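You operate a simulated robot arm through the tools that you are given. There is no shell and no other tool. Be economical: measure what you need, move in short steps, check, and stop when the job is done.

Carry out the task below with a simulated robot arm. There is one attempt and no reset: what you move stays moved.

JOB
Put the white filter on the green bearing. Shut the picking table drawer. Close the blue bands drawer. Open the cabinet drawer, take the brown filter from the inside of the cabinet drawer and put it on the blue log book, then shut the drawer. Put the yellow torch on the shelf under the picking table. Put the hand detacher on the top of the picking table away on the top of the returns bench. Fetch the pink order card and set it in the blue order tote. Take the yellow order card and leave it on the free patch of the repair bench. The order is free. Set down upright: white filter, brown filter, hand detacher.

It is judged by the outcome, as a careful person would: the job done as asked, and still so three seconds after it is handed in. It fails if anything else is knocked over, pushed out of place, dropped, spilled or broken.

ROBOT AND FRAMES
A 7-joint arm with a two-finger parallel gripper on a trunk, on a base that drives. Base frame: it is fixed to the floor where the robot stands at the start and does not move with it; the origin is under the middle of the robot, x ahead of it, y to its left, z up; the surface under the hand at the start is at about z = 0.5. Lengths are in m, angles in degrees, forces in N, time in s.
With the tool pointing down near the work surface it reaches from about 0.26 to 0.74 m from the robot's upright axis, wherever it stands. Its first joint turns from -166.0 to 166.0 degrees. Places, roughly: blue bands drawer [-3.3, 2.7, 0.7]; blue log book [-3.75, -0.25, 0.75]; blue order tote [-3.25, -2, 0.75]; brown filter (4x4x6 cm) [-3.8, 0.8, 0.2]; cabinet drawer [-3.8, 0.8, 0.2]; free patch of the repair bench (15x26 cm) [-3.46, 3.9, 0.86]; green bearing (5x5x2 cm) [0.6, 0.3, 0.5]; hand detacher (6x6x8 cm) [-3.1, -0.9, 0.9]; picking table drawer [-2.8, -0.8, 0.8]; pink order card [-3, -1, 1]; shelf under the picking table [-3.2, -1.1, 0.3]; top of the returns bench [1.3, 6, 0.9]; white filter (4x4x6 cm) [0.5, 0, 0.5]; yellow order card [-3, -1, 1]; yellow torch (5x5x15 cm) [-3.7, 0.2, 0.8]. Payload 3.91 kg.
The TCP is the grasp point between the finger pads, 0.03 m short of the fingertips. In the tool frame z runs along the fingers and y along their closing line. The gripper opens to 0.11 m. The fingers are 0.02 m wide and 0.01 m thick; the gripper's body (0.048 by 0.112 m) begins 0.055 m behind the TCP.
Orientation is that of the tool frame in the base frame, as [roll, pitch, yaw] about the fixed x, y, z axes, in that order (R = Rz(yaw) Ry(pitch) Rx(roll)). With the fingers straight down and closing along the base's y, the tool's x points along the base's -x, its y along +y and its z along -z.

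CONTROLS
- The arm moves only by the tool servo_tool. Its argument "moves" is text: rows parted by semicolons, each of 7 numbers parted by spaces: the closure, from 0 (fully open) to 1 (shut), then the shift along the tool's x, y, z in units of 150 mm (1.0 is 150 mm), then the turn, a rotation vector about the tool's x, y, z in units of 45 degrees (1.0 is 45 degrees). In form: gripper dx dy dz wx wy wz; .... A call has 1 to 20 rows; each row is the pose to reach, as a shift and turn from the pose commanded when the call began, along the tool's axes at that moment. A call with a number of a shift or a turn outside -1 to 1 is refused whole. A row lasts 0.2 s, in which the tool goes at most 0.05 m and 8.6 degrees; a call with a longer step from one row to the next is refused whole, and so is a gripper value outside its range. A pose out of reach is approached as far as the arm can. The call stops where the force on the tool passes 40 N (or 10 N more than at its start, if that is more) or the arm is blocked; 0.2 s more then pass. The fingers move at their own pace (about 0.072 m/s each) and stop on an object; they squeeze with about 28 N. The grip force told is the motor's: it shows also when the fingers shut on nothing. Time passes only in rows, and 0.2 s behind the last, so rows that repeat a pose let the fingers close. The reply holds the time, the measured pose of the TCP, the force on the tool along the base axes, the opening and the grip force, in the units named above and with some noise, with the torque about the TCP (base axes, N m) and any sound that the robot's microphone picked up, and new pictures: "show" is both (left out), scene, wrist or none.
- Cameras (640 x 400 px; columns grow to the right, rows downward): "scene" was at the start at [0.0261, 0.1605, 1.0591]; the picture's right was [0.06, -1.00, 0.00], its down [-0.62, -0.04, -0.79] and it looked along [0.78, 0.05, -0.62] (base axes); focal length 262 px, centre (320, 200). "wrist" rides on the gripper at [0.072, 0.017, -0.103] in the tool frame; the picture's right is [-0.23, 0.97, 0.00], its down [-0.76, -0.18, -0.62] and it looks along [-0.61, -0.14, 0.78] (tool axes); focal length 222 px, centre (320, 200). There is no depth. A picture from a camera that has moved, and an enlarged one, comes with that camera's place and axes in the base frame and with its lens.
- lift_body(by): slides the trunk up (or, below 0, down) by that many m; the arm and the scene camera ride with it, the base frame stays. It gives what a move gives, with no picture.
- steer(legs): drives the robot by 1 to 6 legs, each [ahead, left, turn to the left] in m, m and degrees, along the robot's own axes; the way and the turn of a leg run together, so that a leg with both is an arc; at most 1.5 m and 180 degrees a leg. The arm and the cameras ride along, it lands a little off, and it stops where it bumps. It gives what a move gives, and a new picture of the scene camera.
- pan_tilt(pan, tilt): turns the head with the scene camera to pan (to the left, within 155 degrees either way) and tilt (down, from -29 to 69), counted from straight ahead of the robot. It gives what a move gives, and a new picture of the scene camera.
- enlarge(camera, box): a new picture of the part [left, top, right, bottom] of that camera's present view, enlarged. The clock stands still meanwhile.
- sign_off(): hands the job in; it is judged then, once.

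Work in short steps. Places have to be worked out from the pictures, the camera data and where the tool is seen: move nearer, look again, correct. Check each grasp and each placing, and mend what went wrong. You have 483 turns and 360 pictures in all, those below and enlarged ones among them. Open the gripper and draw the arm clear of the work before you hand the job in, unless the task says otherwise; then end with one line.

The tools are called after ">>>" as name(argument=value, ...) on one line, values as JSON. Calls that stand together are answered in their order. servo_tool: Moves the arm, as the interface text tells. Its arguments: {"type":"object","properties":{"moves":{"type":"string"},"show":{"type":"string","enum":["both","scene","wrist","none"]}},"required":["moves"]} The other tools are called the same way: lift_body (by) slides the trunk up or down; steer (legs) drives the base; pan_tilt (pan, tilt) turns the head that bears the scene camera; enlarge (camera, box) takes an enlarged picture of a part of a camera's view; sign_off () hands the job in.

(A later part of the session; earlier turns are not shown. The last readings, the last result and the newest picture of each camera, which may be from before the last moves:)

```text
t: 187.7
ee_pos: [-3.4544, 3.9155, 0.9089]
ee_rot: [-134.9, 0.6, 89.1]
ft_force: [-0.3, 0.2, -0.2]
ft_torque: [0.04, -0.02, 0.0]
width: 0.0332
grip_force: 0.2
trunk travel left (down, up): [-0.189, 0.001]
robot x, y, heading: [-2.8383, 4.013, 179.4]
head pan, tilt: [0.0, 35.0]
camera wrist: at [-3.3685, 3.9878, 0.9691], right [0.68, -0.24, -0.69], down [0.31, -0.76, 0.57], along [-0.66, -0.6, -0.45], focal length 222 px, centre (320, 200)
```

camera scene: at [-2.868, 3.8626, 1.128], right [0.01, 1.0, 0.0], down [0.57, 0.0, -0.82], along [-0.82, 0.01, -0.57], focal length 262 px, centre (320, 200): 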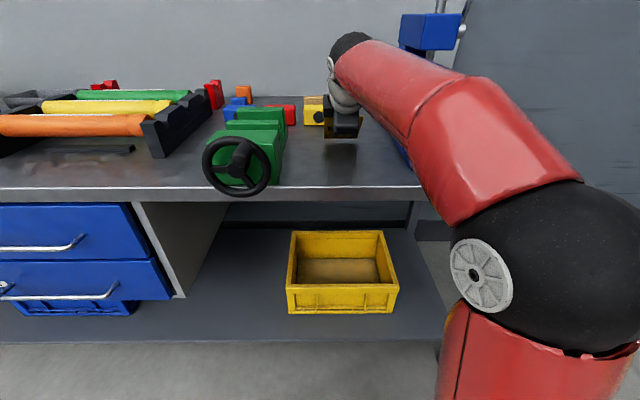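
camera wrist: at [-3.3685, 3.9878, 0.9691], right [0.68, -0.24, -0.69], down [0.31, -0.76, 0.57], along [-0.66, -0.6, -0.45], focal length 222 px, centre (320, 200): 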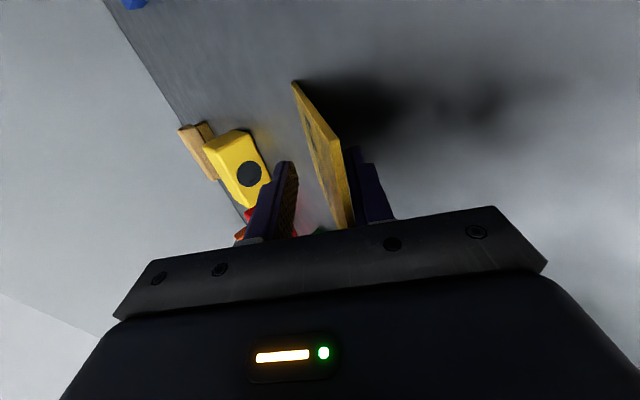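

The card rests on the lower finger with its far edge on the bench. I'll withdraw along the finger axis.

>>> servo_tool(moves="0.6 0 0 -0.1 0 0 0;0.6 0 0 -0.2 0 0 0;0.6 0 0 -0.3 0 0 0;0.6 0 0 -0.4 0 0 0;0.6 0 0 -0.55 0 0 0;0.6 0 0 -0.7 0 0 0;0.6 0 0 -0.9 0 0 0", show="both")

```text
t: 189.3
ee_pos: [-3.36, 3.9151, 1.003]
ee_rot: [-135.0, 0.7, 89.3]
ft_force: [-0.8, 1.3, -0.4]
ft_torque: [0.03, 0.01, -0.01]
width: 0.0442
grip_force: 0.1
trunk travel left (down, up): [-0.189, 0.001]
robot x, y, heading: [-2.8399, 4.0142, 179.6]
head pan, tilt: [0.0, 35.0]
camera scene: at [-2.8681, 3.8626, 1.128], right [0.01, 1.0, 0.0], down [0.57, 0.0, -0.82], along [-0.82, 0.01, -0.57], focal length 262 px, centre (320, 200)
camera wrist: at [-3.2731, 3.987, 1.0634], right [0.69, -0.24, -0.69], down [0.31, -0.76, 0.57], along [-0.66, -0.6, -0.45], focal length 222 px, centre (320, 200)
```

scene: 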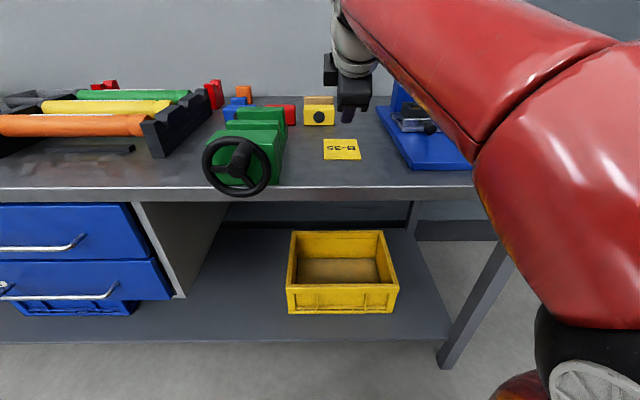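
wrist: 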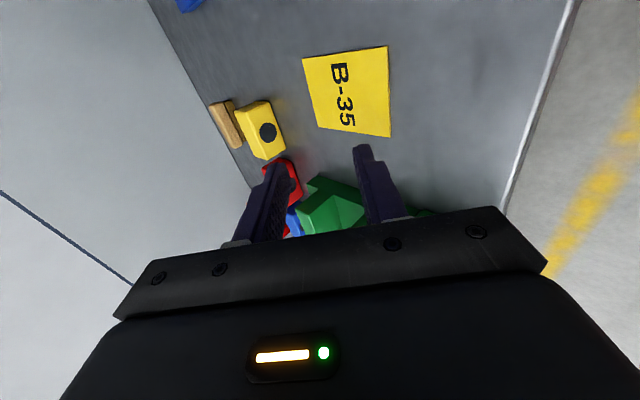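

The yellow card lies flat on the patch. Next is the blue bands drawer: I'll back up, bring the tool horizontal and closed, and go to y≈2.7.

>>> steer(legs=[[-0.5, 0, 0], [0, 1.15, 0.4]])

>>> servo_tool(moves="1 0 0 0 0.17 0 0;1 0 0 0 0.34 0 0;1 0 0 0 0.5 0 0;1 0 0 0 0.67 0 0;1 0 0 0 0.84 0 0;1 0 0 0 1 0 0;1 0 0 0 1 0 0", show="none")

>>> pan_tilt(pan=5, tilt=30)

```text
t: 197.6
ee_pos: [-2.8662, 2.7748, 1.0034]
ee_rot: [-134.9, 0.6, 89.8]
ft_force: [-0.2, -0.8, -0.4]
ft_torque: [0.02, -0.03, 0.0]
width: 0.0438
grip_force: 0.0
trunk travel left (down, up): [-0.189, 0.001]
robot x, y, heading: [-2.3506, 2.879, 179.9]
head pan, tilt: [0.0, 35.0]
camera scene: at [-2.3749, 2.725, 1.128], right [0.0, 1.0, 0.0], down [0.57, 0.0, -0.82], along [-0.82, 0.0, -0.57], focal length 262 px, centre (320, 200)
```

scene: 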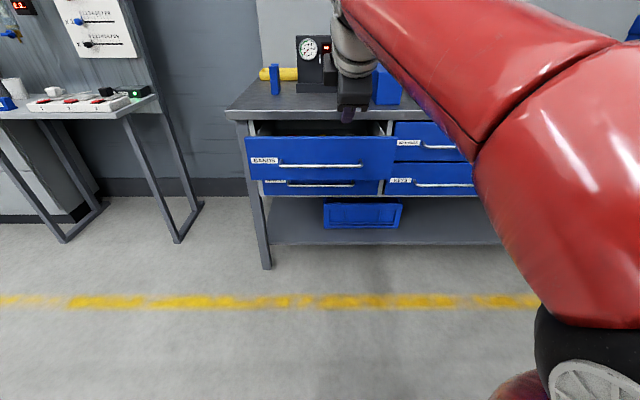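

```text
t: 199.2
ee_pos: [-2.8442, 2.6564, 0.9783]
ee_rot: [-93.8, 5.0, 107.4]
ft_force: [0.5, -0.3, 0.2]
ft_torque: [-0.01, 0.03, -0.01]
width: 0.0003
grip_force: 27.5
trunk travel left (down, up): [-0.189, 0.001]
robot x, y, heading: [-2.3454, 2.8757, 179.8]
head pan, tilt: [0.0, 35.0]
stopped in row 7: the arm was blocked; the commanded pose is now the measured one
```

```text
t: 199.9
ee_pos: [-2.8455, 2.6581, 0.9777]
ee_rot: [-93.8, 5.0, 107.2]
ft_force: [0.3, 0.3, 0.0]
ft_torque: [0.0, 0.03, 0.0]
width: 0.0
grip_force: 28.2
trunk travel left (down, up): [-0.189, 0.001]
robot x, y, heading: [-2.3489, 2.8794, 179.7]
head pan, tilt: [5.0, 30.0]
camera scene: at [-2.3772, 2.7175, 1.1357], right [-0.08, 1.0, 0.0], down [0.5, 0.04, -0.87], along [-0.86, -0.07, -0.5], focal length 262 px, centre (320, 200)
```

scene: 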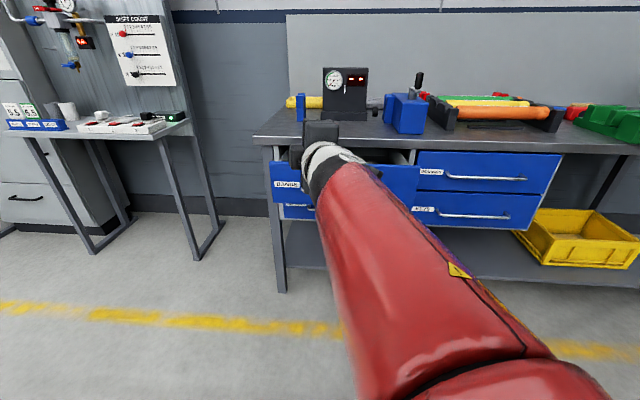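

The arm hit a joint limit and ended yawed. The open drawer is labelled BANDS, with its handle at about (-3.11, 2.73, 0.75). I'll set the tool pointing straight ahead and 30° down, and lower toward z≈0.81.

>>> servo_tool(moves="1 0.1 0.19 -0.01 -0.11 0.08 0;1 0.2 0.38 -0.03 -0.22 0.16 0;1 0.3 0.57 -0.04 -0.34 0.24 0;1 0.42 0.76 -0.05 -0.45 0.32 0;1 0.53 0.96 -0.07 -0.56 0.397 0;1 0.53 0.96 -0.07 -0.56 0.397 0", show="both")

```text
t: 201.3
ee_pos: [-2.847, 2.7278, 0.8302]
ee_rot: [-120.0, -0.4, 90.3]
ft_force: [0.3, 0.3, -0.6]
ft_torque: [-0.03, -0.01, -0.01]
width: 0.0003
grip_force: 27.9
trunk travel left (down, up): [-0.189, 0.001]
robot x, y, heading: [-2.3448, 2.8768, 179.9]
head pan, tilt: [5.0, 30.0]
camera scene: at [-2.3772, 2.7171, 1.1358], right [-0.09, 1.0, 0.0], down [0.5, 0.04, -0.87], along [-0.86, -0.07, -0.5], focal length 262 px, centre (320, 200)
camera wrist: at [-2.7487, 2.8001, 0.8667], right [0.49, -0.22, -0.85], down [0.46, -0.76, 0.46], along [-0.75, -0.61, -0.27], focal length 222 px, centre (320, 200)
```

scene: 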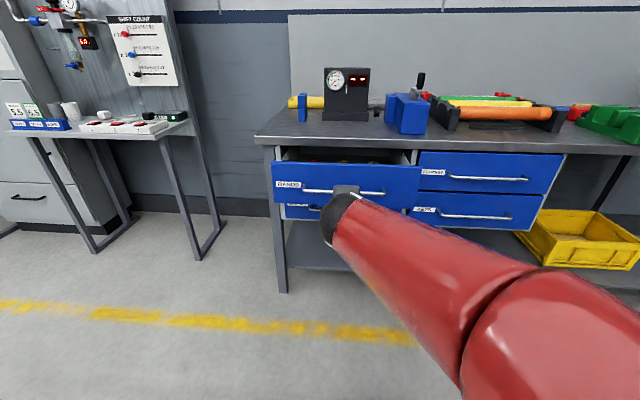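
wrist: 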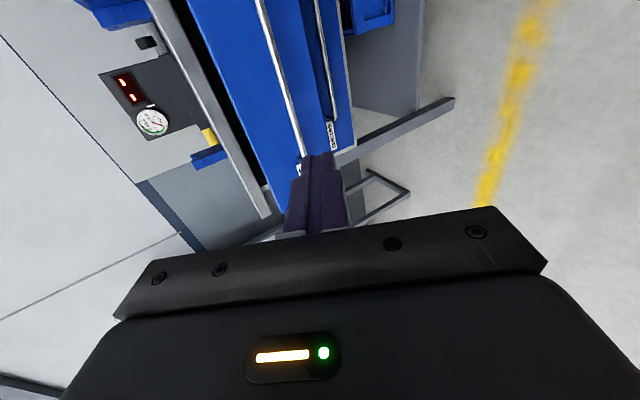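

>>> servo_tool(moves="1 0 0.162 0.093 0 0 0;1 0 0.162 0.093 0 0 0", show="none")

>>> steer(legs=[[0.17, 0, 0]])

>>> servo_tool(moves="1 0 -0.1 0.174 0 0 0;1 0 -0.2 0.348 0 0 0;1 0 -0.3 0.52 0 0 0;1 0 -0.4 0.695 0 0 0;1 0 -0.5 0.87 0 0 0;1 0 -0.5 0.87 0 0 0", show="both")

```text
t: 201.9
ee_pos: [-2.8458, 2.7284, 0.8026]
ee_rot: [-119.8, -0.4, 90.4]
ft_force: [-0.5, 0.1, 0.5]
ft_torque: [-0.01, 0.02, 0.0]
width: 0.0003
grip_force: 28.5
trunk travel left (down, up): [-0.189, 0.001]
robot x, y, heading: [-2.3454, 2.8775, 180.0]
head pan, tilt: [5.0, 30.0]
```

```text
t: 203.3
ee_pos: [-3.0165, 2.7298, 0.8026]
ee_rot: [-119.8, -0.4, 90.3]
ft_force: [-0.6, 0.2, 0.0]
ft_torque: [0.02, 0.01, 0.0]
width: 0.0
grip_force: 27.8
trunk travel left (down, up): [-0.189, 0.001]
robot x, y, heading: [-2.5187, 2.876, 179.7]
head pan, tilt: [5.0, 30.0]
camera scene: at [-2.5475, 2.7176, 1.1358], right [-0.08, 1.0, 0.0], down [0.5, 0.04, -0.87], along [-0.86, -0.07, -0.5], focal length 262 px, centre (320, 200)
```

scene: 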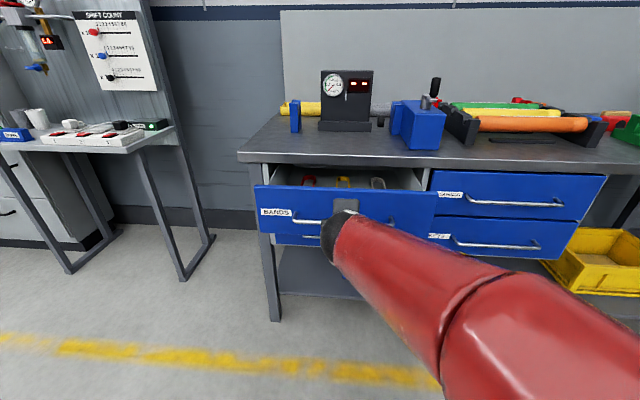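

```text
t: 204.7
ee_pos: [-3.1672, 2.73, 0.802]
ee_rot: [-119.8, -0.5, 90.2]
ft_force: [0.3, 0.4, 0.9]
ft_torque: [-0.02, 0.02, -0.02]
width: 0.0002
grip_force: 28.6
trunk travel left (down, up): [-0.189, 0.001]
robot x, y, heading: [-2.5156, 2.875, 179.6]
head pan, tilt: [5.0, 30.0]
camera scene: at [-2.5476, 2.7176, 1.1358], right [-0.08, 1.0, 0.0], down [0.5, 0.04, -0.87], along [-0.86, -0.07, -0.5], focal length 262 px, centre (320, 200)
camera wrist: at [-3.0694, 2.8026, 0.8403], right [0.49, -0.22, -0.85], down [0.46, -0.76, 0.46], along [-0.75, -0.61, -0.27], focal length 222 px, centre (320, 200)
```

scene: 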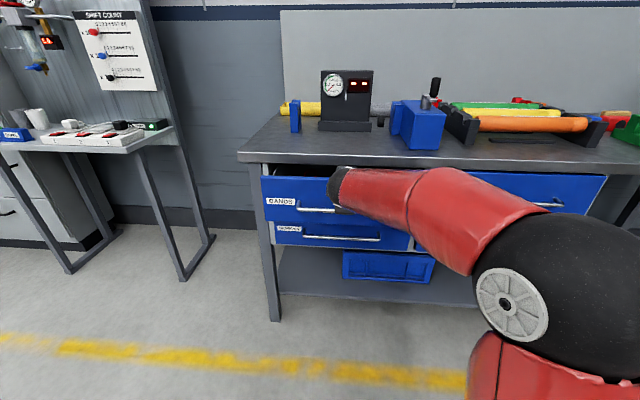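
wrist: 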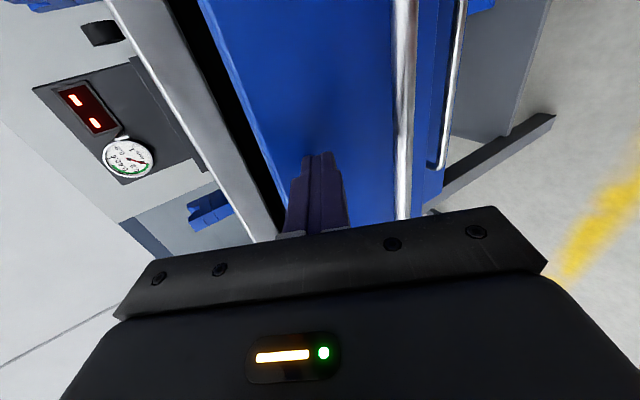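

>>> servo_tool(moves="1 0 -0.06 0.1 0 0 0;1 0 -0.12 0.2 0 0 0;1 0 -0.18 0.3 0 0 0;1 0 -0.24 0.4 0 0 0;1 0 -0.3 0.5 0 0 0;1 0 -0.36 0.6 0 0 0", show="both")

```text
t: 206.1
ee_pos: [-3.2579, 2.7273, 0.8054]
ee_rot: [-120.2, -0.5, 89.9]
ft_force: [24.1, 5.4, 3.9]
ft_torque: [0.06, -0.05, -0.16]
width: 0.0002
grip_force: 28.0
trunk travel left (down, up): [-0.189, 0.001]
robot x, y, heading: [-2.5124, 2.8793, 179.8]
head pan, tilt: [5.0, 30.0]
stopped in row 6: the force on the tool passed its limit at 62 N (the readings are from after the stop); the commanded pose is now the measured one
camera scene: at [-2.545, 2.718, 1.136], right [-0.08, 1.0, 0.0], down [0.5, 0.04, -0.87], along [-0.86, -0.07, -0.5], focal length 262 px, centre (320, 200)
camera wrist: at [-3.1598, 2.8002, 0.8428], right [0.49, -0.22, -0.84], down [0.45, -0.77, 0.46], along [-0.75, -0.6, -0.28], focal length 222 px, centre (320, 200)
```

scene: 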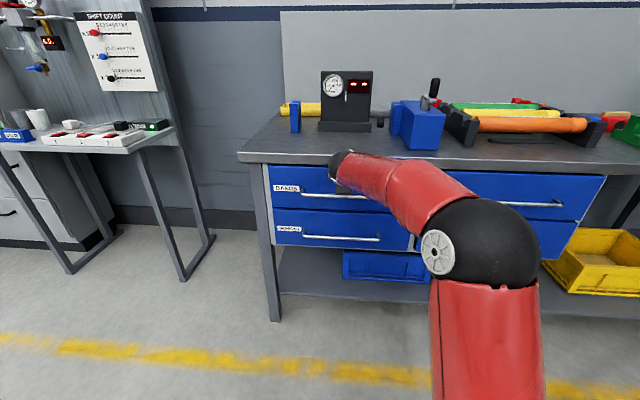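
wrist: 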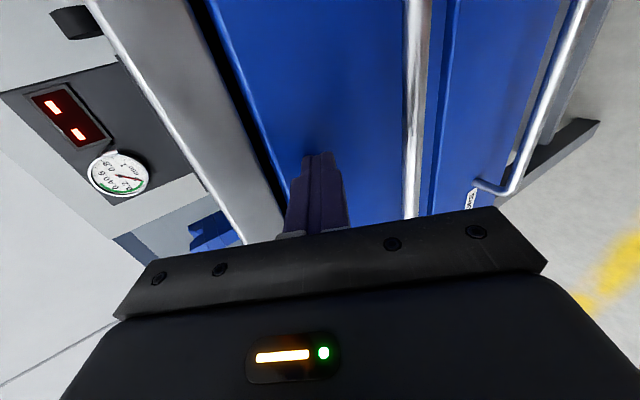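

The bands drawer is shut against its stop. I'll retract and drive to the cabinet.

>>> servo_tool(moves="1 0 0.1 -0.174 0 0 0;1 0 0.25 -0.435 0 0 0;1 0 0.4 -0.7 0 0 0;1 0 0.5 -0.87 0 0 0", show="none")

>>> steer(legs=[[-0.2, 0, 0], [0, 1.5, 0], [0, 0.5, 0]])

>>> pan_tilt(pan=5, tilt=25)

```text
t: 207.1
ee_pos: [-3.1063, 2.7262, 0.8032]
ee_rot: [-120.4, -0.4, 90.0]
ft_force: [0.8, 0.3, -1.1]
ft_torque: [0.03, -0.02, -0.01]
width: 0.0
grip_force: 27.8
trunk travel left (down, up): [-0.189, 0.001]
robot x, y, heading: [-2.5168, 2.8779, 179.9]
head pan, tilt: [5.0, 30.0]
```

```text
t: 218.3
ee_pos: [-2.9035, 0.7011, 0.8042]
ee_rot: [-120.3, -0.5, 90.6]
ft_force: [0.7, -0.1, 0.8]
ft_torque: [-0.01, 0.0, 0.02]
width: 0.0002
grip_force: 27.9
trunk travel left (down, up): [-0.189, 0.001]
robot x, y, heading: [-2.3193, 0.8577, -179.8]
head pan, tilt: [5.0, 30.0]
camera scene: at [-2.3446, 0.6965, 1.1358], right [-0.09, 1.0, 0.0], down [0.5, 0.05, -0.87], along [-0.86, -0.08, -0.5], focal length 262 px, centre (320, 200)
```

scene: 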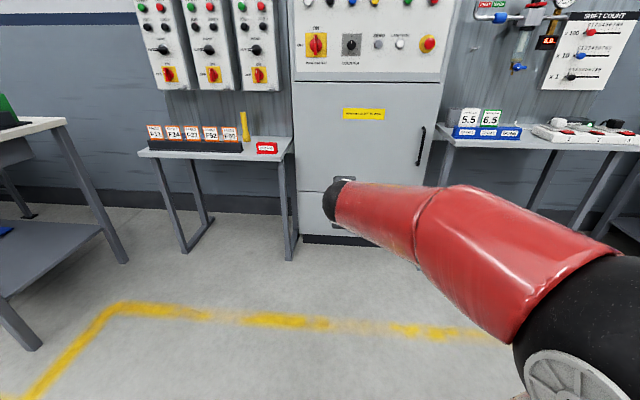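

```text
t: 219.0
ee_pos: [-2.9051, 0.7011, 0.8041]
ee_rot: [-120.3, -0.5, 90.5]
ft_force: [-0.3, -0.2, 0.7]
ft_torque: [0.0, 0.01, -0.01]
width: 0.0001
grip_force: 27.6
trunk travel left (down, up): [-0.189, 0.001]
robot x, y, heading: [-2.3147, 0.8535, -180.0]
head pan, tilt: [5.0, 25.0]
camera scene: at [-2.3463, 0.6964, 1.1437], right [-0.09, 1.0, 0.0], down [0.42, 0.04, -0.91], along [-0.9, -0.08, -0.42], focal length 262 px, centre (320, 200)
```

scene: 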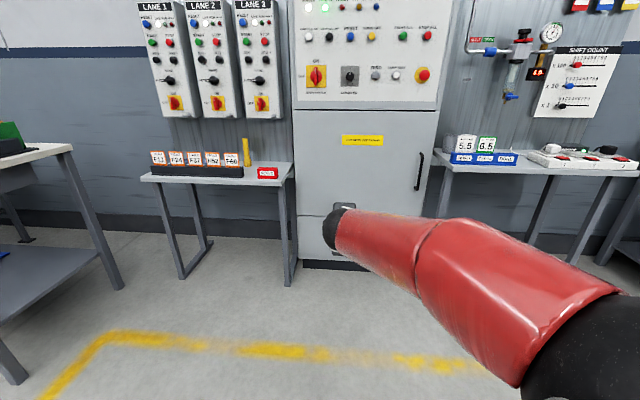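

The cabinet drawer handle triangulates to about (-3.64, 0.78, 0.33). I'll lower the trunk, shift right, and move closer with the fingers open.

>>> lift_body(by=-0.185)

>>> steer(legs=[[0.25, -0.08, 0]])

>>> pan_tilt(pan=0, tilt=30)

```text
t: 221.0
ee_pos: [-2.9047, 0.7017, 0.6182]
ee_rot: [-120.4, -0.5, 90.6]
ft_force: [0.6, -0.6, 0.4]
ft_torque: [0.02, -0.02, -0.01]
width: 0.0
grip_force: 28.4
trunk travel left (down, up): [-0.004, 0.186]
robot x, y, heading: [-2.3148, 0.8558, -179.8]
head pan, tilt: [5.0, 25.0]
```

```text
t: 222.9
ee_pos: [-3.1588, 0.7834, 0.6197]
ee_rot: [-120.4, -0.5, 90.1]
ft_force: [0.2, -0.2, -0.3]
ft_torque: [0.0, 0.01, -0.01]
width: 0.0
grip_force: 27.5
trunk travel left (down, up): [-0.004, 0.186]
robot x, y, heading: [-2.566, 0.9344, 179.8]
head pan, tilt: [5.0, 25.0]
camera scene: at [-2.6003, 0.7742, 0.9587], right [-0.08, 1.0, 0.0], down [0.42, 0.04, -0.91], along [-0.9, -0.08, -0.42], focal length 262 px, centre (320, 200)
```

scene: 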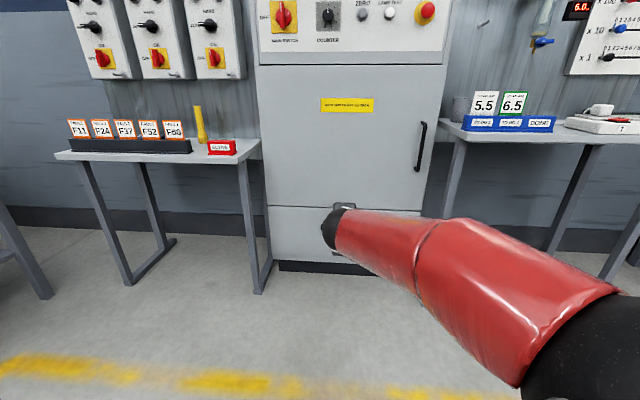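

```text
t: 223.6
ee_pos: [-3.1575, 0.7834, 0.6204]
ee_rot: [-120.4, -0.5, 90.1]
ft_force: [-0.1, 0.2, -0.4]
ft_torque: [-0.02, 0.03, -0.03]
width: 0.0
grip_force: 27.9
trunk travel left (down, up): [-0.004, 0.186]
robot x, y, heading: [-2.5672, 0.9362, 179.9]
head pan, tilt: [0.0, 30.0]
camera scene: at [-2.599, 0.7822, 0.9508], right [0.0, 1.0, 0.0], down [0.5, 0.0, -0.87], along [-0.87, 0.0, -0.5], focal length 262 px, centre (320, 200)
```

scene: 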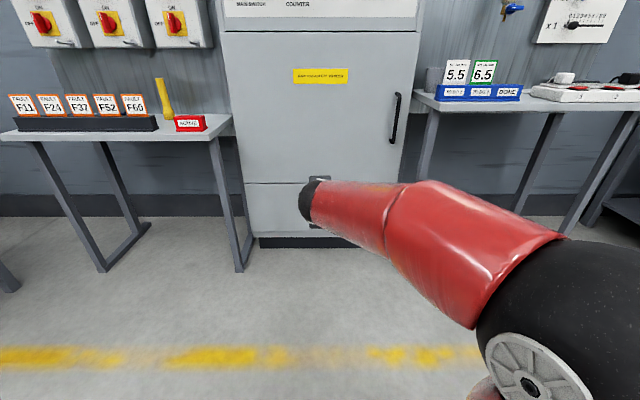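

>>> servo_tool(moves="1 0 0.24 0.14 0 0 0;1 0 0.48 0.28 0 0 0;0.6 0 0.72 0.42 0 0 0;0.3 0 0.87 0.5 0 0 0;0.3 0 0.87 0.5 0 0 0", show="none")

>>> servo_tool(moves="0.3 0 0.24 0.14 0 0 0;0.3 0 0.48 0.28 0 0 0;0.3 0 0.55 0.33 0 0 0;0.3 0 0.55 0.33 0 0 0", show="both")

```text
t: 224.8
ee_pos: [-3.157, 0.7813, 0.4695]
ee_rot: [-120.3, -0.4, 90.2]
ft_force: [-0.2, -0.1, -0.6]
ft_torque: [-0.01, -0.01, 0.0]
width: 0.0771
grip_force: 0.0
trunk travel left (down, up): [-0.004, 0.186]
robot x, y, heading: [-2.5675, 0.9359, 179.7]
head pan, tilt: [0.0, 30.0]
```

```text
t: 225.8
ee_pos: [-3.1593, 0.7858, 0.3732]
ee_rot: [-120.3, -0.5, 90.2]
ft_force: [0.3, 0.5, 0.7]
ft_torque: [0.03, -0.01, -0.01]
width: 0.0771
grip_force: 0.0
trunk travel left (down, up): [-0.004, 0.186]
robot x, y, heading: [-2.5643, 0.9345, 180.0]
head pan, tilt: [0.0, 30.0]
camera scene: at [-2.599, 0.7822, 0.9508], right [0.0, 1.0, 0.0], down [0.5, 0.0, -0.87], along [-0.87, 0.0, -0.5], focal length 262 px, centre (320, 200)
camera wrist: at [-3.0608, 0.857, 0.4117], right [0.49, -0.22, -0.84], down [0.45, -0.76, 0.46], along [-0.75, -0.61, -0.28], focal length 222 px, centre (320, 200)
```

scene: 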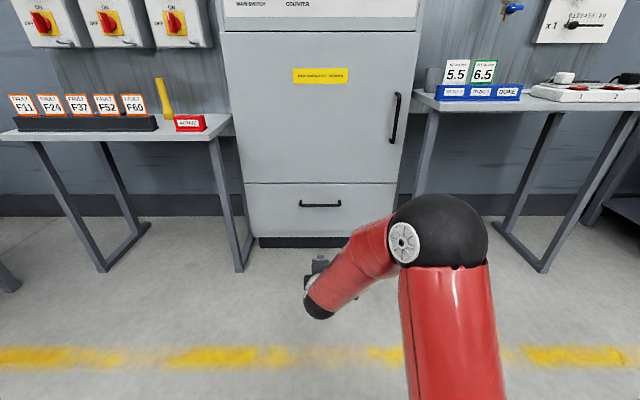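
wrist: 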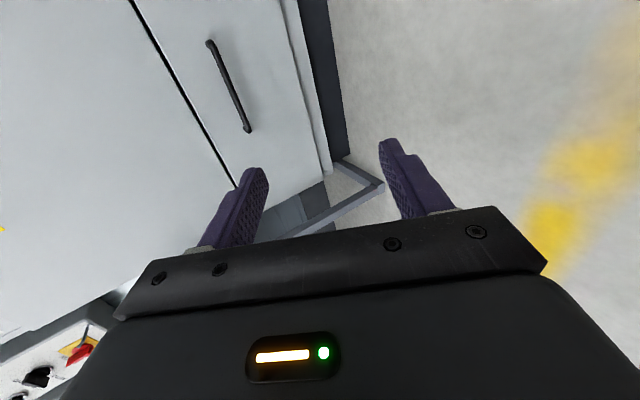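

The handle is at (-3.64, 0.785, 0.328) by both cameras. I'll flatten the tool by 20° and line up in front of it.

>>> servo_tool(moves="0.5 0 0 0 0.15 0 0;0.5 0 0 0 0.3 0 0;0.5 0 0 0 0.45 0 0;0.5 0 0 0 0.45 0 0", show="none")

```text
t: 226.8
ee_pos: [-3.1591, 0.7863, 0.3739]
ee_rot: [-100.0, -0.4, 90.1]
ft_force: [0.3, 0.3, 0.3]
ft_torque: [-0.01, 0.02, -0.01]
width: 0.0549
grip_force: 0.1
trunk travel left (down, up): [-0.004, 0.186]
robot x, y, heading: [-2.5694, 0.9386, 179.8]
head pan, tilt: [0.0, 30.0]
```

>>> servo_tool(moves="0.5 0 0.14 0 0 0 0;0.5 0 0.14 0 0 0 0", show="none")

>>> steer(legs=[[0.33, 0, 0]])

>>> servo_tool(moves="0.5 0 0 0.2 0 0 0;0.5 0 0 0.4 0 0 0;0.5 0 0 0.4 0 0 0", show="both")

```text
t: 227.4
ee_pos: [-3.1556, 0.7849, 0.3513]
ee_rot: [-100.0, -0.5, 90.0]
ft_force: [0.1, 0.9, 0.8]
ft_torque: [-0.03, -0.01, -0.03]
width: 0.0551
grip_force: 0.1
trunk travel left (down, up): [-0.004, 0.186]
robot x, y, heading: [-2.5677, 0.9379, 179.9]
head pan, tilt: [0.0, 30.0]
```

```text
t: 229.5
ee_pos: [-3.4798, 0.7818, 0.3516]
ee_rot: [-100.0, -0.5, 90.4]
ft_force: [-0.2, 0.2, 0.7]
ft_torque: [0.01, -0.01, 0.01]
width: 0.0549
grip_force: 0.1
trunk travel left (down, up): [-0.004, 0.186]
robot x, y, heading: [-2.8949, 0.933, -179.8]
head pan, tilt: [0.0, 30.0]
camera scene: at [-2.9238, 0.7822, 0.9508], right [0.0, 1.0, 0.0], down [0.5, 0.0, -0.87], along [-0.87, 0.0, -0.5], focal length 262 px, centre (320, 200)
```

scene: 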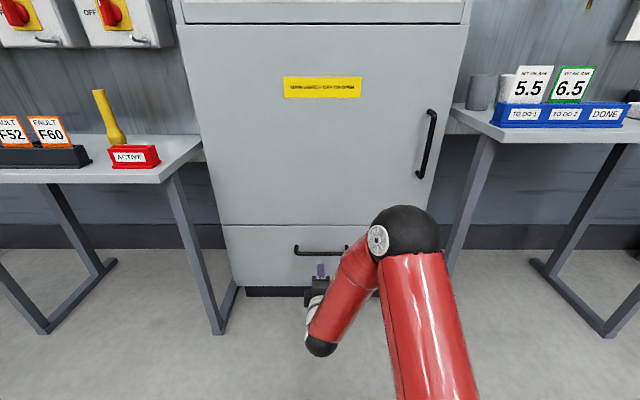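

```text
t: 230.3
ee_pos: [-3.5391, 0.783, 0.3406]
ee_rot: [-100.0, -0.6, 90.4]
ft_force: [-0.6, -1.0, -0.1]
ft_torque: [0.0, 0.02, 0.02]
width: 0.0552
grip_force: 0.0
trunk travel left (down, up): [-0.004, 0.186]
robot x, y, heading: [-2.8946, 0.9318, -180.1]
head pan, tilt: [0.0, 30.0]
camera scene: at [-2.9239, 0.7822, 0.9508], right [0.0, 1.0, 0.0], down [0.5, 0.0, -0.87], along [-0.87, 0.0, -0.5], focal length 262 px, centre (320, 200)
camera wrist: at [-3.4356, 0.8549, 0.3423], right [0.17, -0.22, -0.96], down [0.59, -0.76, 0.28], along [-0.79, -0.61, 0.0], focal length 222 px, centre (320, 200)
```

scene: 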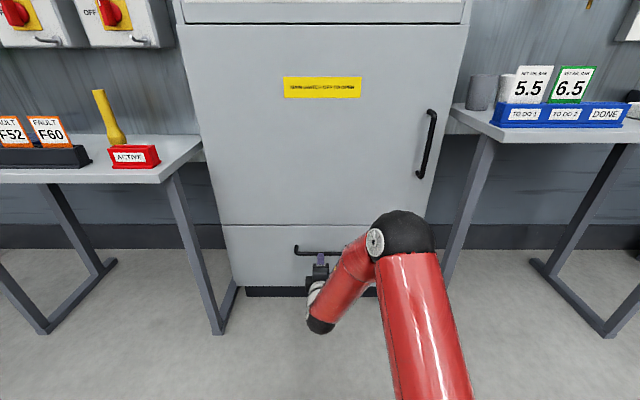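
wrist: 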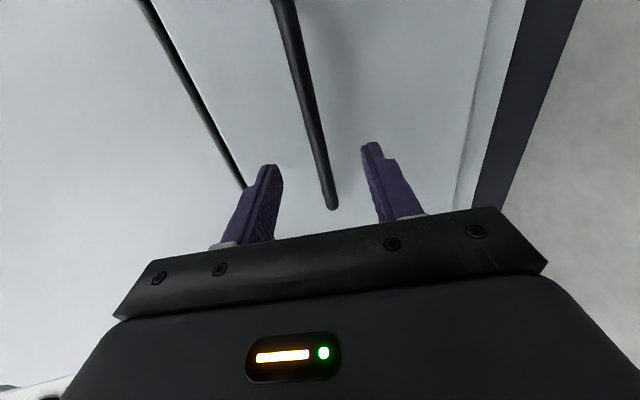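

The bar is lined up between the fingers. I'll go forward and close on it.

>>> servo_tool(moves="0.5 0 -0.03 0.2 0 0 0;0.5 0 -0.03 0.4 0 0 0;0.5 0 -0.03 0.55 0 0 0;0.5 0 -0.03 0.55 0 0 0;1 0 -0.03 0.55 0 0 0;1 0 -0.03 0.55 0 0 0;1 0 -0.03 0.55 0 0 0;1 0 -0.03 0.55 0 0 0", show="wrist")

```text
t: 232.1
ee_pos: [-3.6216, 0.7801, 0.3303]
ee_rot: [-100.0, -0.6, 90.4]
ft_force: [-1.4, -0.4, 1.6]
ft_torque: [-0.52, 0.03, -0.04]
width: 0.0136
grip_force: 45.3
trunk travel left (down, up): [-0.004, 0.186]
robot x, y, heading: [-2.8954, 0.9378, -179.8]
head pan, tilt: [0.0, 30.0]
camera wrist: at [-3.5174, 0.8538, 0.3317], right [0.17, -0.22, -0.96], down [0.59, -0.76, 0.28], along [-0.79, -0.61, 0.0], focal length 222 px, centre (320, 200)
```

wrist: 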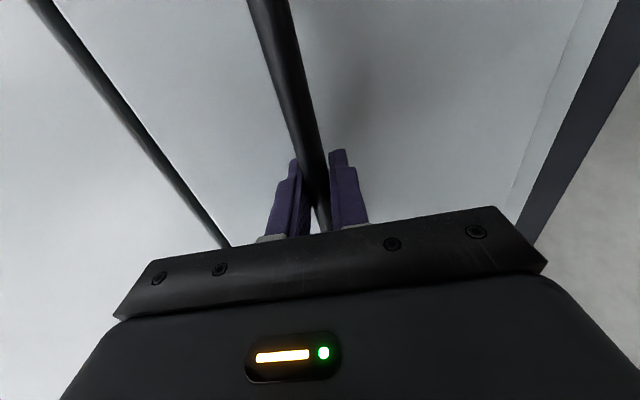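

The handle is gripped. I'll pull the drawer out by driving back.

>>> steer(legs=[[-0.2, 0, 0]])

```text
t: 233.7
ee_pos: [-3.4204, 0.7801, 0.3303]
ee_rot: [-99.9, -0.4, 90.4]
ft_force: [0.2, -14.1, 2.9]
ft_torque: [-0.48, -0.01, -0.18]
width: 0.0137
grip_force: 45.5
trunk travel left (down, up): [-0.004, 0.186]
robot x, y, heading: [-2.6914, 0.9376, -179.9]
head pan, tilt: [0.0, 30.0]
camera scene: at [-2.7237, 0.7821, 0.9508], right [0.0, 1.0, 0.0], down [0.5, 0.0, -0.87], along [-0.87, 0.0, -0.5], focal length 262 px, centre (320, 200)
```

scene: 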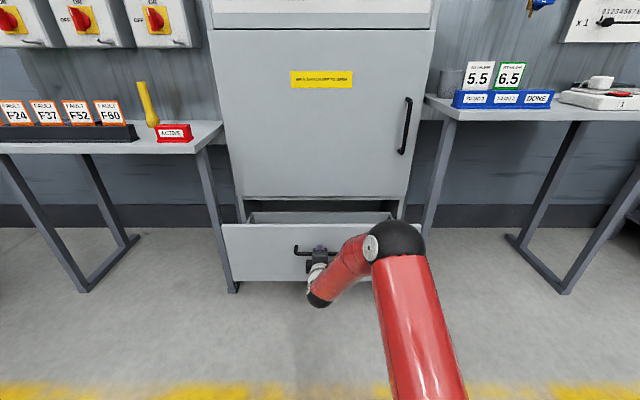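

The drawer is opening. I'll pull another 10 cm.

>>> steer(legs=[[-0.1, 0, 0]])

>>> enlarge(camera="scene", box=[200, 160, 460, 320])

```text
t: 234.7
ee_pos: [-3.3773, 0.7853, 0.3344]
ee_rot: [-99.3, -0.3, 90.0]
ft_force: [0.1, -0.2, -2.0]
ft_torque: [-0.26, -0.05, -0.06]
width: 0.0135
grip_force: 45.0
trunk travel left (down, up): [-0.004, 0.186]
robot x, y, heading: [-2.645, 0.936, 179.9]
head pan, tilt: [0.0, 30.0]
stopped in leg 1: the force on the tool passed its limit at 156 N (the readings are from after the stop); the commanded pose is now the measured one
camera scene: at [-2.6763, 0.7823, 0.9508], right [0.0, 1.0, 0.0], down [0.5, 0.0, -0.87], along [-0.87, 0.0, -0.5], focal length 262 px, centre (320, 200)
```

scene: 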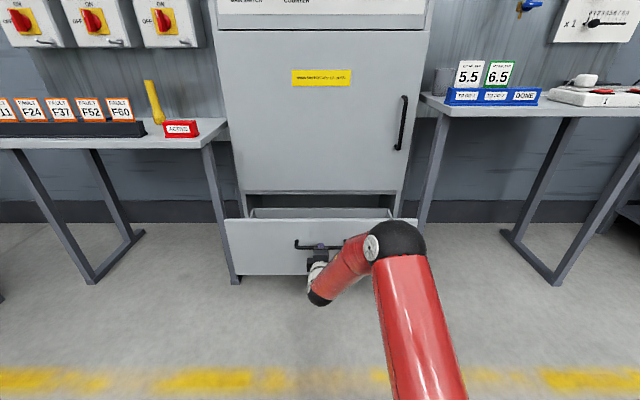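

```text
2.46 times, centred on (330, 240) of scene
camera zoom: at [-2.6763, 0.7823, 0.9508], right [0.0, 1.0, 0.0], down [0.5, 0.0, -0.87], along [-0.87, 0.0, -0.5], focal length 646 px, centre (295, 102)
```

zoom: 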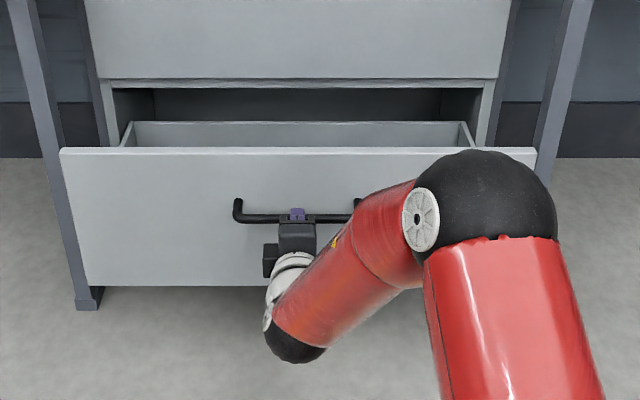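

The drawer is open to its stop. I'll release the handle, back off, and raise the trunk to look inside.

>>> servo_tool(moves="0.5 0 0 0 0 0 0;0.5 0 0 0 0 0 0;0.5 0 0 0 0 0 0;0.5 0 0 -0.3 0 0 0;0.5 0 0 -0.6 0 0 0;0.5 0 0 -0.8 0 0 0", show="none")

>>> lift_body(by=0.185)

>>> pan_tilt(pan=0, tilt=40)

```text
t: 236.1
ee_pos: [-3.2602, 0.7864, 0.3545]
ee_rot: [-99.2, -0.3, 90.0]
ft_force: [-0.5, 0.5, 0.1]
ft_torque: [-0.07, 0.02, -0.01]
width: 0.0548
grip_force: 0.0
trunk travel left (down, up): [-0.004, 0.186]
robot x, y, heading: [-2.6444, 0.9345, 179.8]
head pan, tilt: [0.0, 30.0]
```

```text
t: 238.1
ee_pos: [-3.2611, 0.7876, 0.5385]
ee_rot: [-99.2, -0.4, 90.0]
ft_force: [-0.1, -0.3, 0.1]
ft_torque: [0.01, 0.02, 0.01]
width: 0.055
grip_force: 0.0
trunk travel left (down, up): [-0.189, 0.001]
robot x, y, heading: [-2.6467, 0.9367, 180.2]
head pan, tilt: [0.0, 30.0]
```

```text
t: 238.8
ee_pos: [-3.2604, 0.786, 0.5396]
ee_rot: [-99.3, -0.4, 89.9]
ft_force: [0.3, 0.0, 0.0]
ft_torque: [0.01, 0.0, 0.0]
width: 0.055
grip_force: 0.1
trunk travel left (down, up): [-0.189, 0.001]
robot x, y, heading: [-2.6442, 0.938, 180.0]
head pan, tilt: [0.0, 40.0]
camera scene: at [-2.6707, 0.7822, 1.1205], right [0.0, 1.0, 0.0], down [0.64, 0.0, -0.77], along [-0.77, 0.0, -0.64], focal length 262 px, centre (320, 200)
```

scene: 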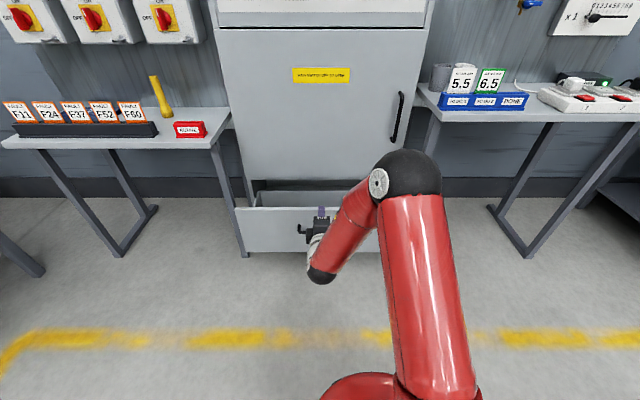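

I'll turn the tool vertical and raise it over the drawer to see inside with the wrist camera.

>>> servo_tool(moves="0.3 0 -0.2 0 -0.17 0 0;0.3 0 -0.4 0 -0.34 0 0;0.3 0 -0.6 0 -0.5 0 0;0.3 0 -0.8 0 -0.67 0 0;0.3 0 -1 0 -0.84 0 0;0.3 0 -1 0 -1 0 0;0.3 0 -1 0 -1 0 0", show="none")

>>> servo_tool(moves="0.3 0 0 0 -0.17 0 0;0.3 0 0 0 -0.34 0 0;0.3 0 0 0 -0.5 0 0;0.3 0 0 0 -0.67 0 0;0.3 0 0 0 -0.79 0 0;0.3 0 0 0 -0.79 0 0", show="none")

>>> steer(legs=[[0.22, 0, 0]])

>>> servo_tool(moves="0.3 0 0 0 0 0 0", show="wrist")

```text
t: 240.4
ee_pos: [-3.2833, 0.786, 0.6879]
ee_rot: [-144.3, -0.3, 90.0]
ft_force: [-0.4, -1.0, 0.1]
ft_torque: [0.0, 0.0, 0.04]
width: 0.077
grip_force: 0.1
trunk travel left (down, up): [-0.189, 0.001]
robot x, y, heading: [-2.6466, 0.9355, 179.9]
head pan, tilt: [0.0, 40.0]
```

```text
t: 241.8
ee_pos: [-3.2841, 0.7844, 0.6877]
ee_rot: [-179.9, -0.5, 90.1]
ft_force: [-0.3, -0.8, -0.7]
ft_torque: [-0.02, 0.02, -0.02]
width: 0.0769
grip_force: 0.0
trunk travel left (down, up): [-0.189, 0.001]
robot x, y, heading: [-2.6447, 0.9323, 180.0]
head pan, tilt: [0.0, 40.0]
```

```text
t: 243.5
ee_pos: [-3.5054, 0.7841, 0.6877]
ee_rot: [-179.8, -0.5, 90.3]
ft_force: [0.1, -0.8, -0.9]
ft_torque: [-0.03, 0.0, -0.03]
width: 0.0769
grip_force: 0.0
trunk travel left (down, up): [-0.189, 0.001]
robot x, y, heading: [-2.8655, 0.9327, -179.8]
head pan, tilt: [0.0, 40.0]
camera scene: at [-2.8918, 0.7821, 1.1204], right [0.0, 1.0, 0.0], down [0.64, 0.0, -0.77], along [-0.77, 0.0, -0.64], focal length 262 px, centre (320, 200)
```

scene: 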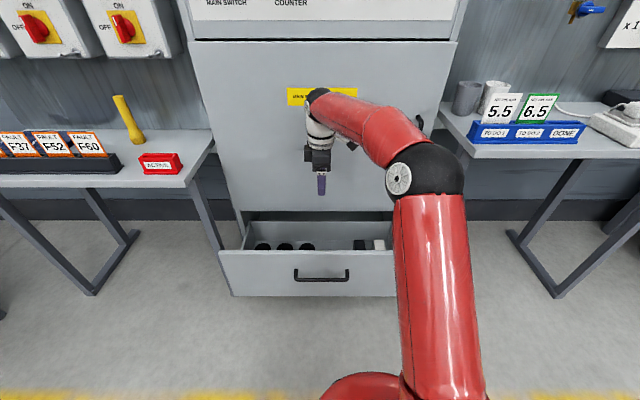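

```text
t: 243.9
ee_pos: [-3.5052, 0.7833, 0.6864]
ee_rot: [-179.8, -0.4, 90.1]
ft_force: [0.0, -0.9, 0.2]
ft_torque: [-0.01, 0.0, 0.02]
width: 0.0768
grip_force: 0.1
trunk travel left (down, up): [-0.189, 0.001]
robot x, y, heading: [-2.8651, 0.9329, -180.0]
head pan, tilt: [0.0, 40.0]
camera wrist: at [-3.4883, 0.8553, 0.7914], right [0.97, -0.22, 0.0], down [-0.17, -0.77, 0.62], along [-0.14, -0.6, -0.79], focal length 222 px, centre (320, 200)
```

wrist: 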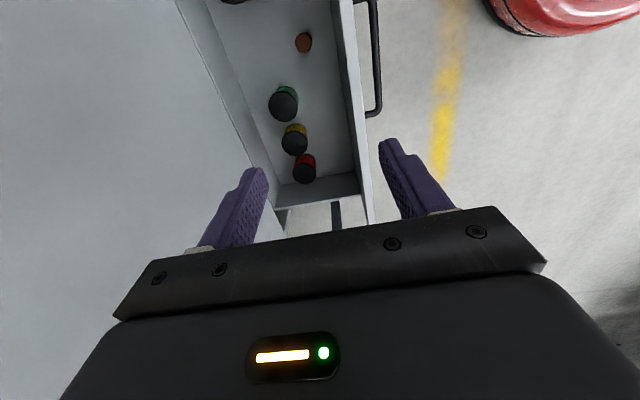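

>>> enlarge(camera="wrist", box=[220, 0, 400, 120])

```text
3.33 times, centred on (310, 60) of wrist
camera zoom: at [-3.4883, 0.8553, 0.7914], right [0.97, -0.22, 0.0], down [-0.17, -0.77, 0.62], along [-0.14, -0.6, -0.79], focal length 740 px, centre (353, 667)
```

zoom: 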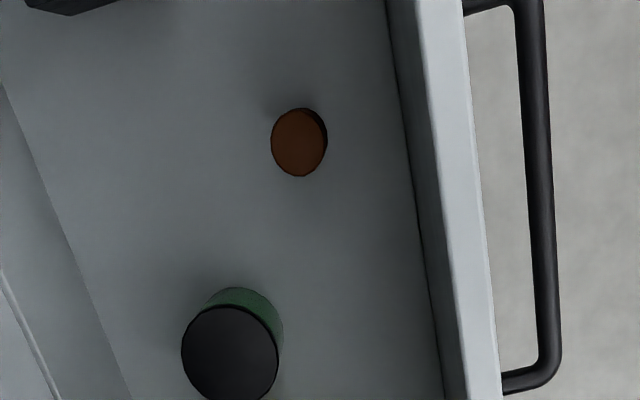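

The brown filter stands upright at about (-3.53, 0.84). I'll align over it and descend with the trunk.

>>> servo_tool(moves="0.3 0.2 -0.1 0 0 0 0;0.3 0.37 -0.167 0 0 0 0;0.3 0.37 -0.167 0 0 0 0", show="none")

>>> lift_body(by=-0.185)

>>> servo_tool(moves="0.3 0 0 0 0 0 0", show="both")

```text
t: 244.7
ee_pos: [-3.5295, 0.8395, 0.6903]
ee_rot: [-179.8, -0.4, 90.2]
ft_force: [1.1, 0.2, 0.2]
ft_torque: [-0.01, -0.02, -0.04]
width: 0.0769
grip_force: 0.1
trunk travel left (down, up): [-0.189, 0.001]
robot x, y, heading: [-2.866, 0.9351, -179.8]
head pan, tilt: [0.0, 40.0]
```

```text
t: 246.8
ee_pos: [-3.5303, 0.8387, 0.5057]
ee_rot: [-179.9, -0.5, 90.1]
ft_force: [-0.1, -0.5, 0.3]
ft_torque: [-0.02, 0.03, -0.01]
width: 0.0771
grip_force: 0.0
trunk travel left (down, up): [-0.004, 0.186]
robot x, y, heading: [-2.8667, 0.9374, -180.1]
head pan, tilt: [0.0, 40.0]
```

```text
t: 247.2
ee_pos: [-3.5299, 0.8386, 0.5055]
ee_rot: [-179.8, -0.4, 90.2]
ft_force: [0.4, 0.2, 1.1]
ft_torque: [0.01, 0.01, -0.01]
width: 0.0771
grip_force: 0.1
trunk travel left (down, up): [-0.004, 0.186]
robot x, y, heading: [-2.8667, 0.9365, -180.2]
head pan, tilt: [0.0, 40.0]
camera scene: at [-2.8918, 0.7821, 0.9354], right [0.0, 1.0, 0.0], down [0.64, 0.0, -0.77], along [-0.77, 0.0, -0.64], focal length 262 px, centre (320, 200)
camera wrist: at [-3.5124, 0.9099, 0.6086], right [0.97, -0.22, -0.01], down [-0.17, -0.77, 0.62], along [-0.14, -0.6, -0.79], focal length 222 px, centre (320, 200)
```

scene: 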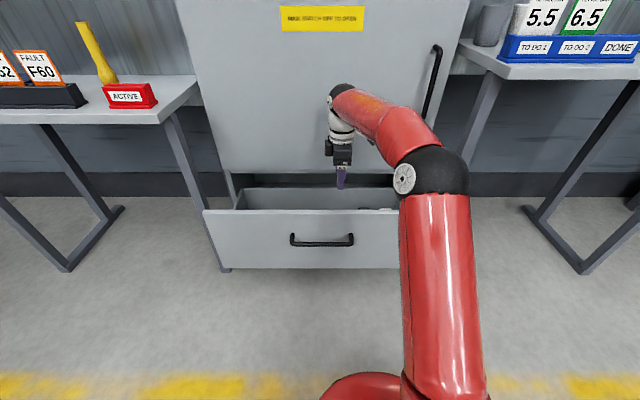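
wrist: 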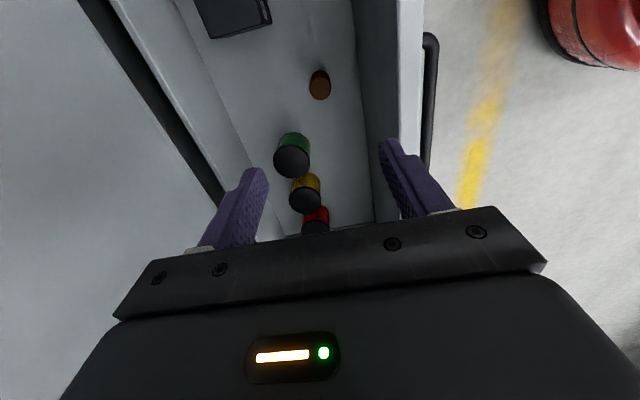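

The filter top triangulates to (-3.529, 0.841, 0.249), and the drawer front top is about z 0.45. The forearm must stay above the front, so I'll raise the trunk and work at a shorter radius.

>>> lift_body(by=0.185)

>>> servo_tool(moves="0.3 0 0.3 0 0 0 0;0.3 0 0.6 0 0 0 0;0.3 0 0.9 0 0 0 0;0.3 0 1 0 0 0 0;0.3 0 1 0 0 0 0", show="none")

>>> steer(legs=[[0.15, 0, 0]])

>>> servo_tool(moves="0.3 0 0.2 0.2 0 0 0;0.3 0 0.33 0.4 0 0 0;0.3 0 0.33 0.4 0 0 0", show="scene")

```text
t: 249.2
ee_pos: [-3.5289, 0.8378, 0.6902]
ee_rot: [-179.8, -0.4, 90.2]
ft_force: [0.9, 0.0, 0.0]
ft_torque: [-0.01, 0.01, 0.02]
width: 0.0768
grip_force: 0.0
trunk travel left (down, up): [-0.189, 0.001]
robot x, y, heading: [-2.8667, 0.9331, -179.5]
head pan, tilt: [0.0, 40.0]
```

```text
t: 250.4
ee_pos: [-3.3796, 0.8384, 0.6898]
ee_rot: [-179.8, -0.4, 90.2]
ft_force: [0.2, -0.3, 0.1]
ft_torque: [-0.01, -0.03, -0.01]
width: 0.0772
grip_force: 0.2
trunk travel left (down, up): [-0.189, 0.001]
robot x, y, heading: [-2.865, 0.9286, -180.0]
head pan, tilt: [0.0, 40.0]
```

```text
t: 251.8
ee_pos: [-3.5321, 0.8368, 0.6898]
ee_rot: [-179.8, -0.4, 90.1]
ft_force: [-0.6, -0.1, 0.1]
ft_torque: [0.0, 0.02, -0.03]
width: 0.077
grip_force: 0.0
trunk travel left (down, up): [-0.189, 0.001]
robot x, y, heading: [-3.0219, 0.9364, -180.2]
head pan, tilt: [0.0, 40.0]
camera scene: at [-3.0424, 0.782, 1.1204], right [0.0, 1.0, 0.0], down [0.64, 0.0, -0.77], along [-0.77, 0.0, -0.64], focal length 262 px, centre (320, 200)
```

scene: 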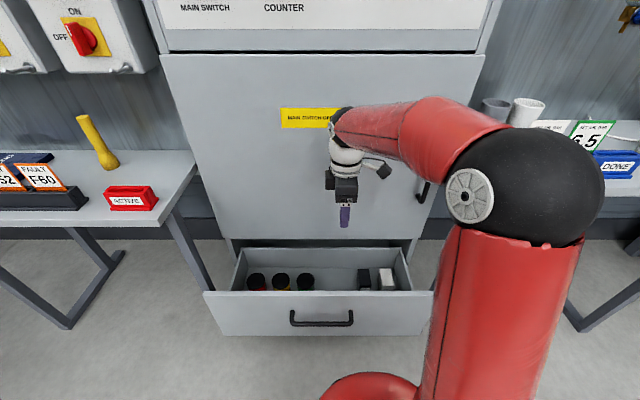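

```text
t: 252.6
ee_pos: [-3.4833, 0.8396, 0.6321]
ee_rot: [-179.8, -0.4, 90.0]
ft_force: [0.1, 0.4, 0.2]
ft_torque: [-0.03, -0.03, 0.01]
width: 0.0769
grip_force: 0.0
trunk travel left (down, up): [-0.189, 0.001]
robot x, y, heading: [-3.0186, 0.931, -179.9]
head pan, tilt: [0.0, 40.0]
camera scene: at [-3.0424, 0.782, 1.1204], right [0.0, 1.0, 0.0], down [0.64, 0.0, -0.77], along [-0.77, 0.0, -0.64], focal length 262 px, centre (320, 200)
```

scene: 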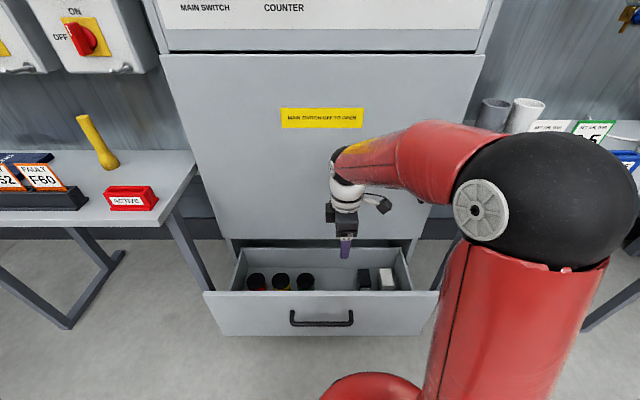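

The elbow now rides high. I'll move ahead 5 cm, then descend with the arm.

>>> steer(legs=[[0.047, 0, 0]])

>>> servo_tool(moves="0.3 0 0 0.3 0 0 0;0.3 0 0 0.6 0 0 0;0.3 0 0 0.9 0 0 0;0.3 0 0 0.9 0 0 0", show="both")

```text
t: 253.5
ee_pos: [-3.5313, 0.8388, 0.6325]
ee_rot: [-179.9, -0.5, 90.1]
ft_force: [0.1, 0.6, -0.2]
ft_torque: [0.01, 0.0, 0.0]
width: 0.0766
grip_force: 0.0
trunk travel left (down, up): [-0.189, 0.001]
robot x, y, heading: [-3.0665, 0.9358, 179.9]
head pan, tilt: [0.0, 40.0]
camera scene: at [-3.0903, 0.7821, 1.1204], right [0.0, 1.0, 0.0], down [0.64, 0.0, -0.77], along [-0.77, 0.0, -0.64], focal length 262 px, centre (320, 200)
```

scene: 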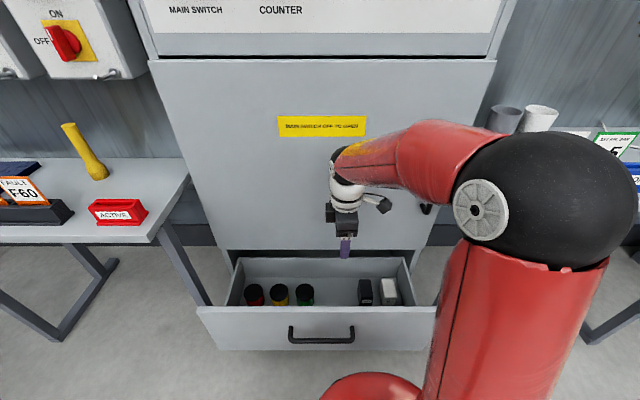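

```text
t: 254.5
ee_pos: [-3.5304, 0.838, 0.4962]
ee_rot: [-179.7, -0.5, 90.1]
ft_force: [0.3, 0.5, -0.7]
ft_torque: [-0.01, 0.01, -0.01]
width: 0.0769
grip_force: 0.0
trunk travel left (down, up): [-0.189, 0.001]
robot x, y, heading: [-3.0643, 0.9347, 179.9]
head pan, tilt: [0.0, 40.0]
camera scene: at [-3.0903, 0.7821, 1.1204], right [0.0, 1.0, 0.0], down [0.64, 0.0, -0.77], along [-0.77, 0.0, -0.64], focal length 262 px, centre (320, 200)
camera wrist: at [-3.5135, 0.9093, 0.6006], right [0.97, -0.23, -0.01], down [-0.17, -0.77, 0.62], along [-0.14, -0.6, -0.79], focal length 222 px, centre (320, 200)
```

scene: 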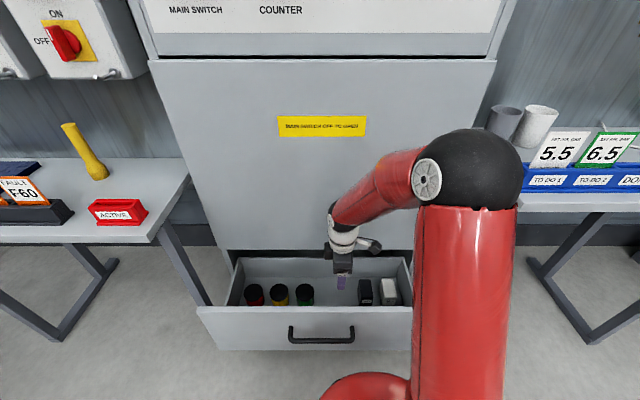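
wrist: 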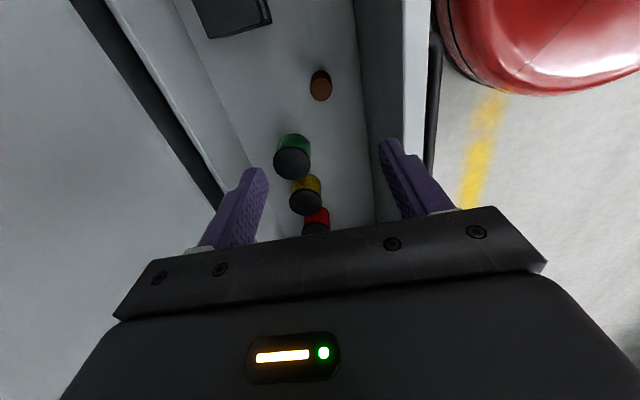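

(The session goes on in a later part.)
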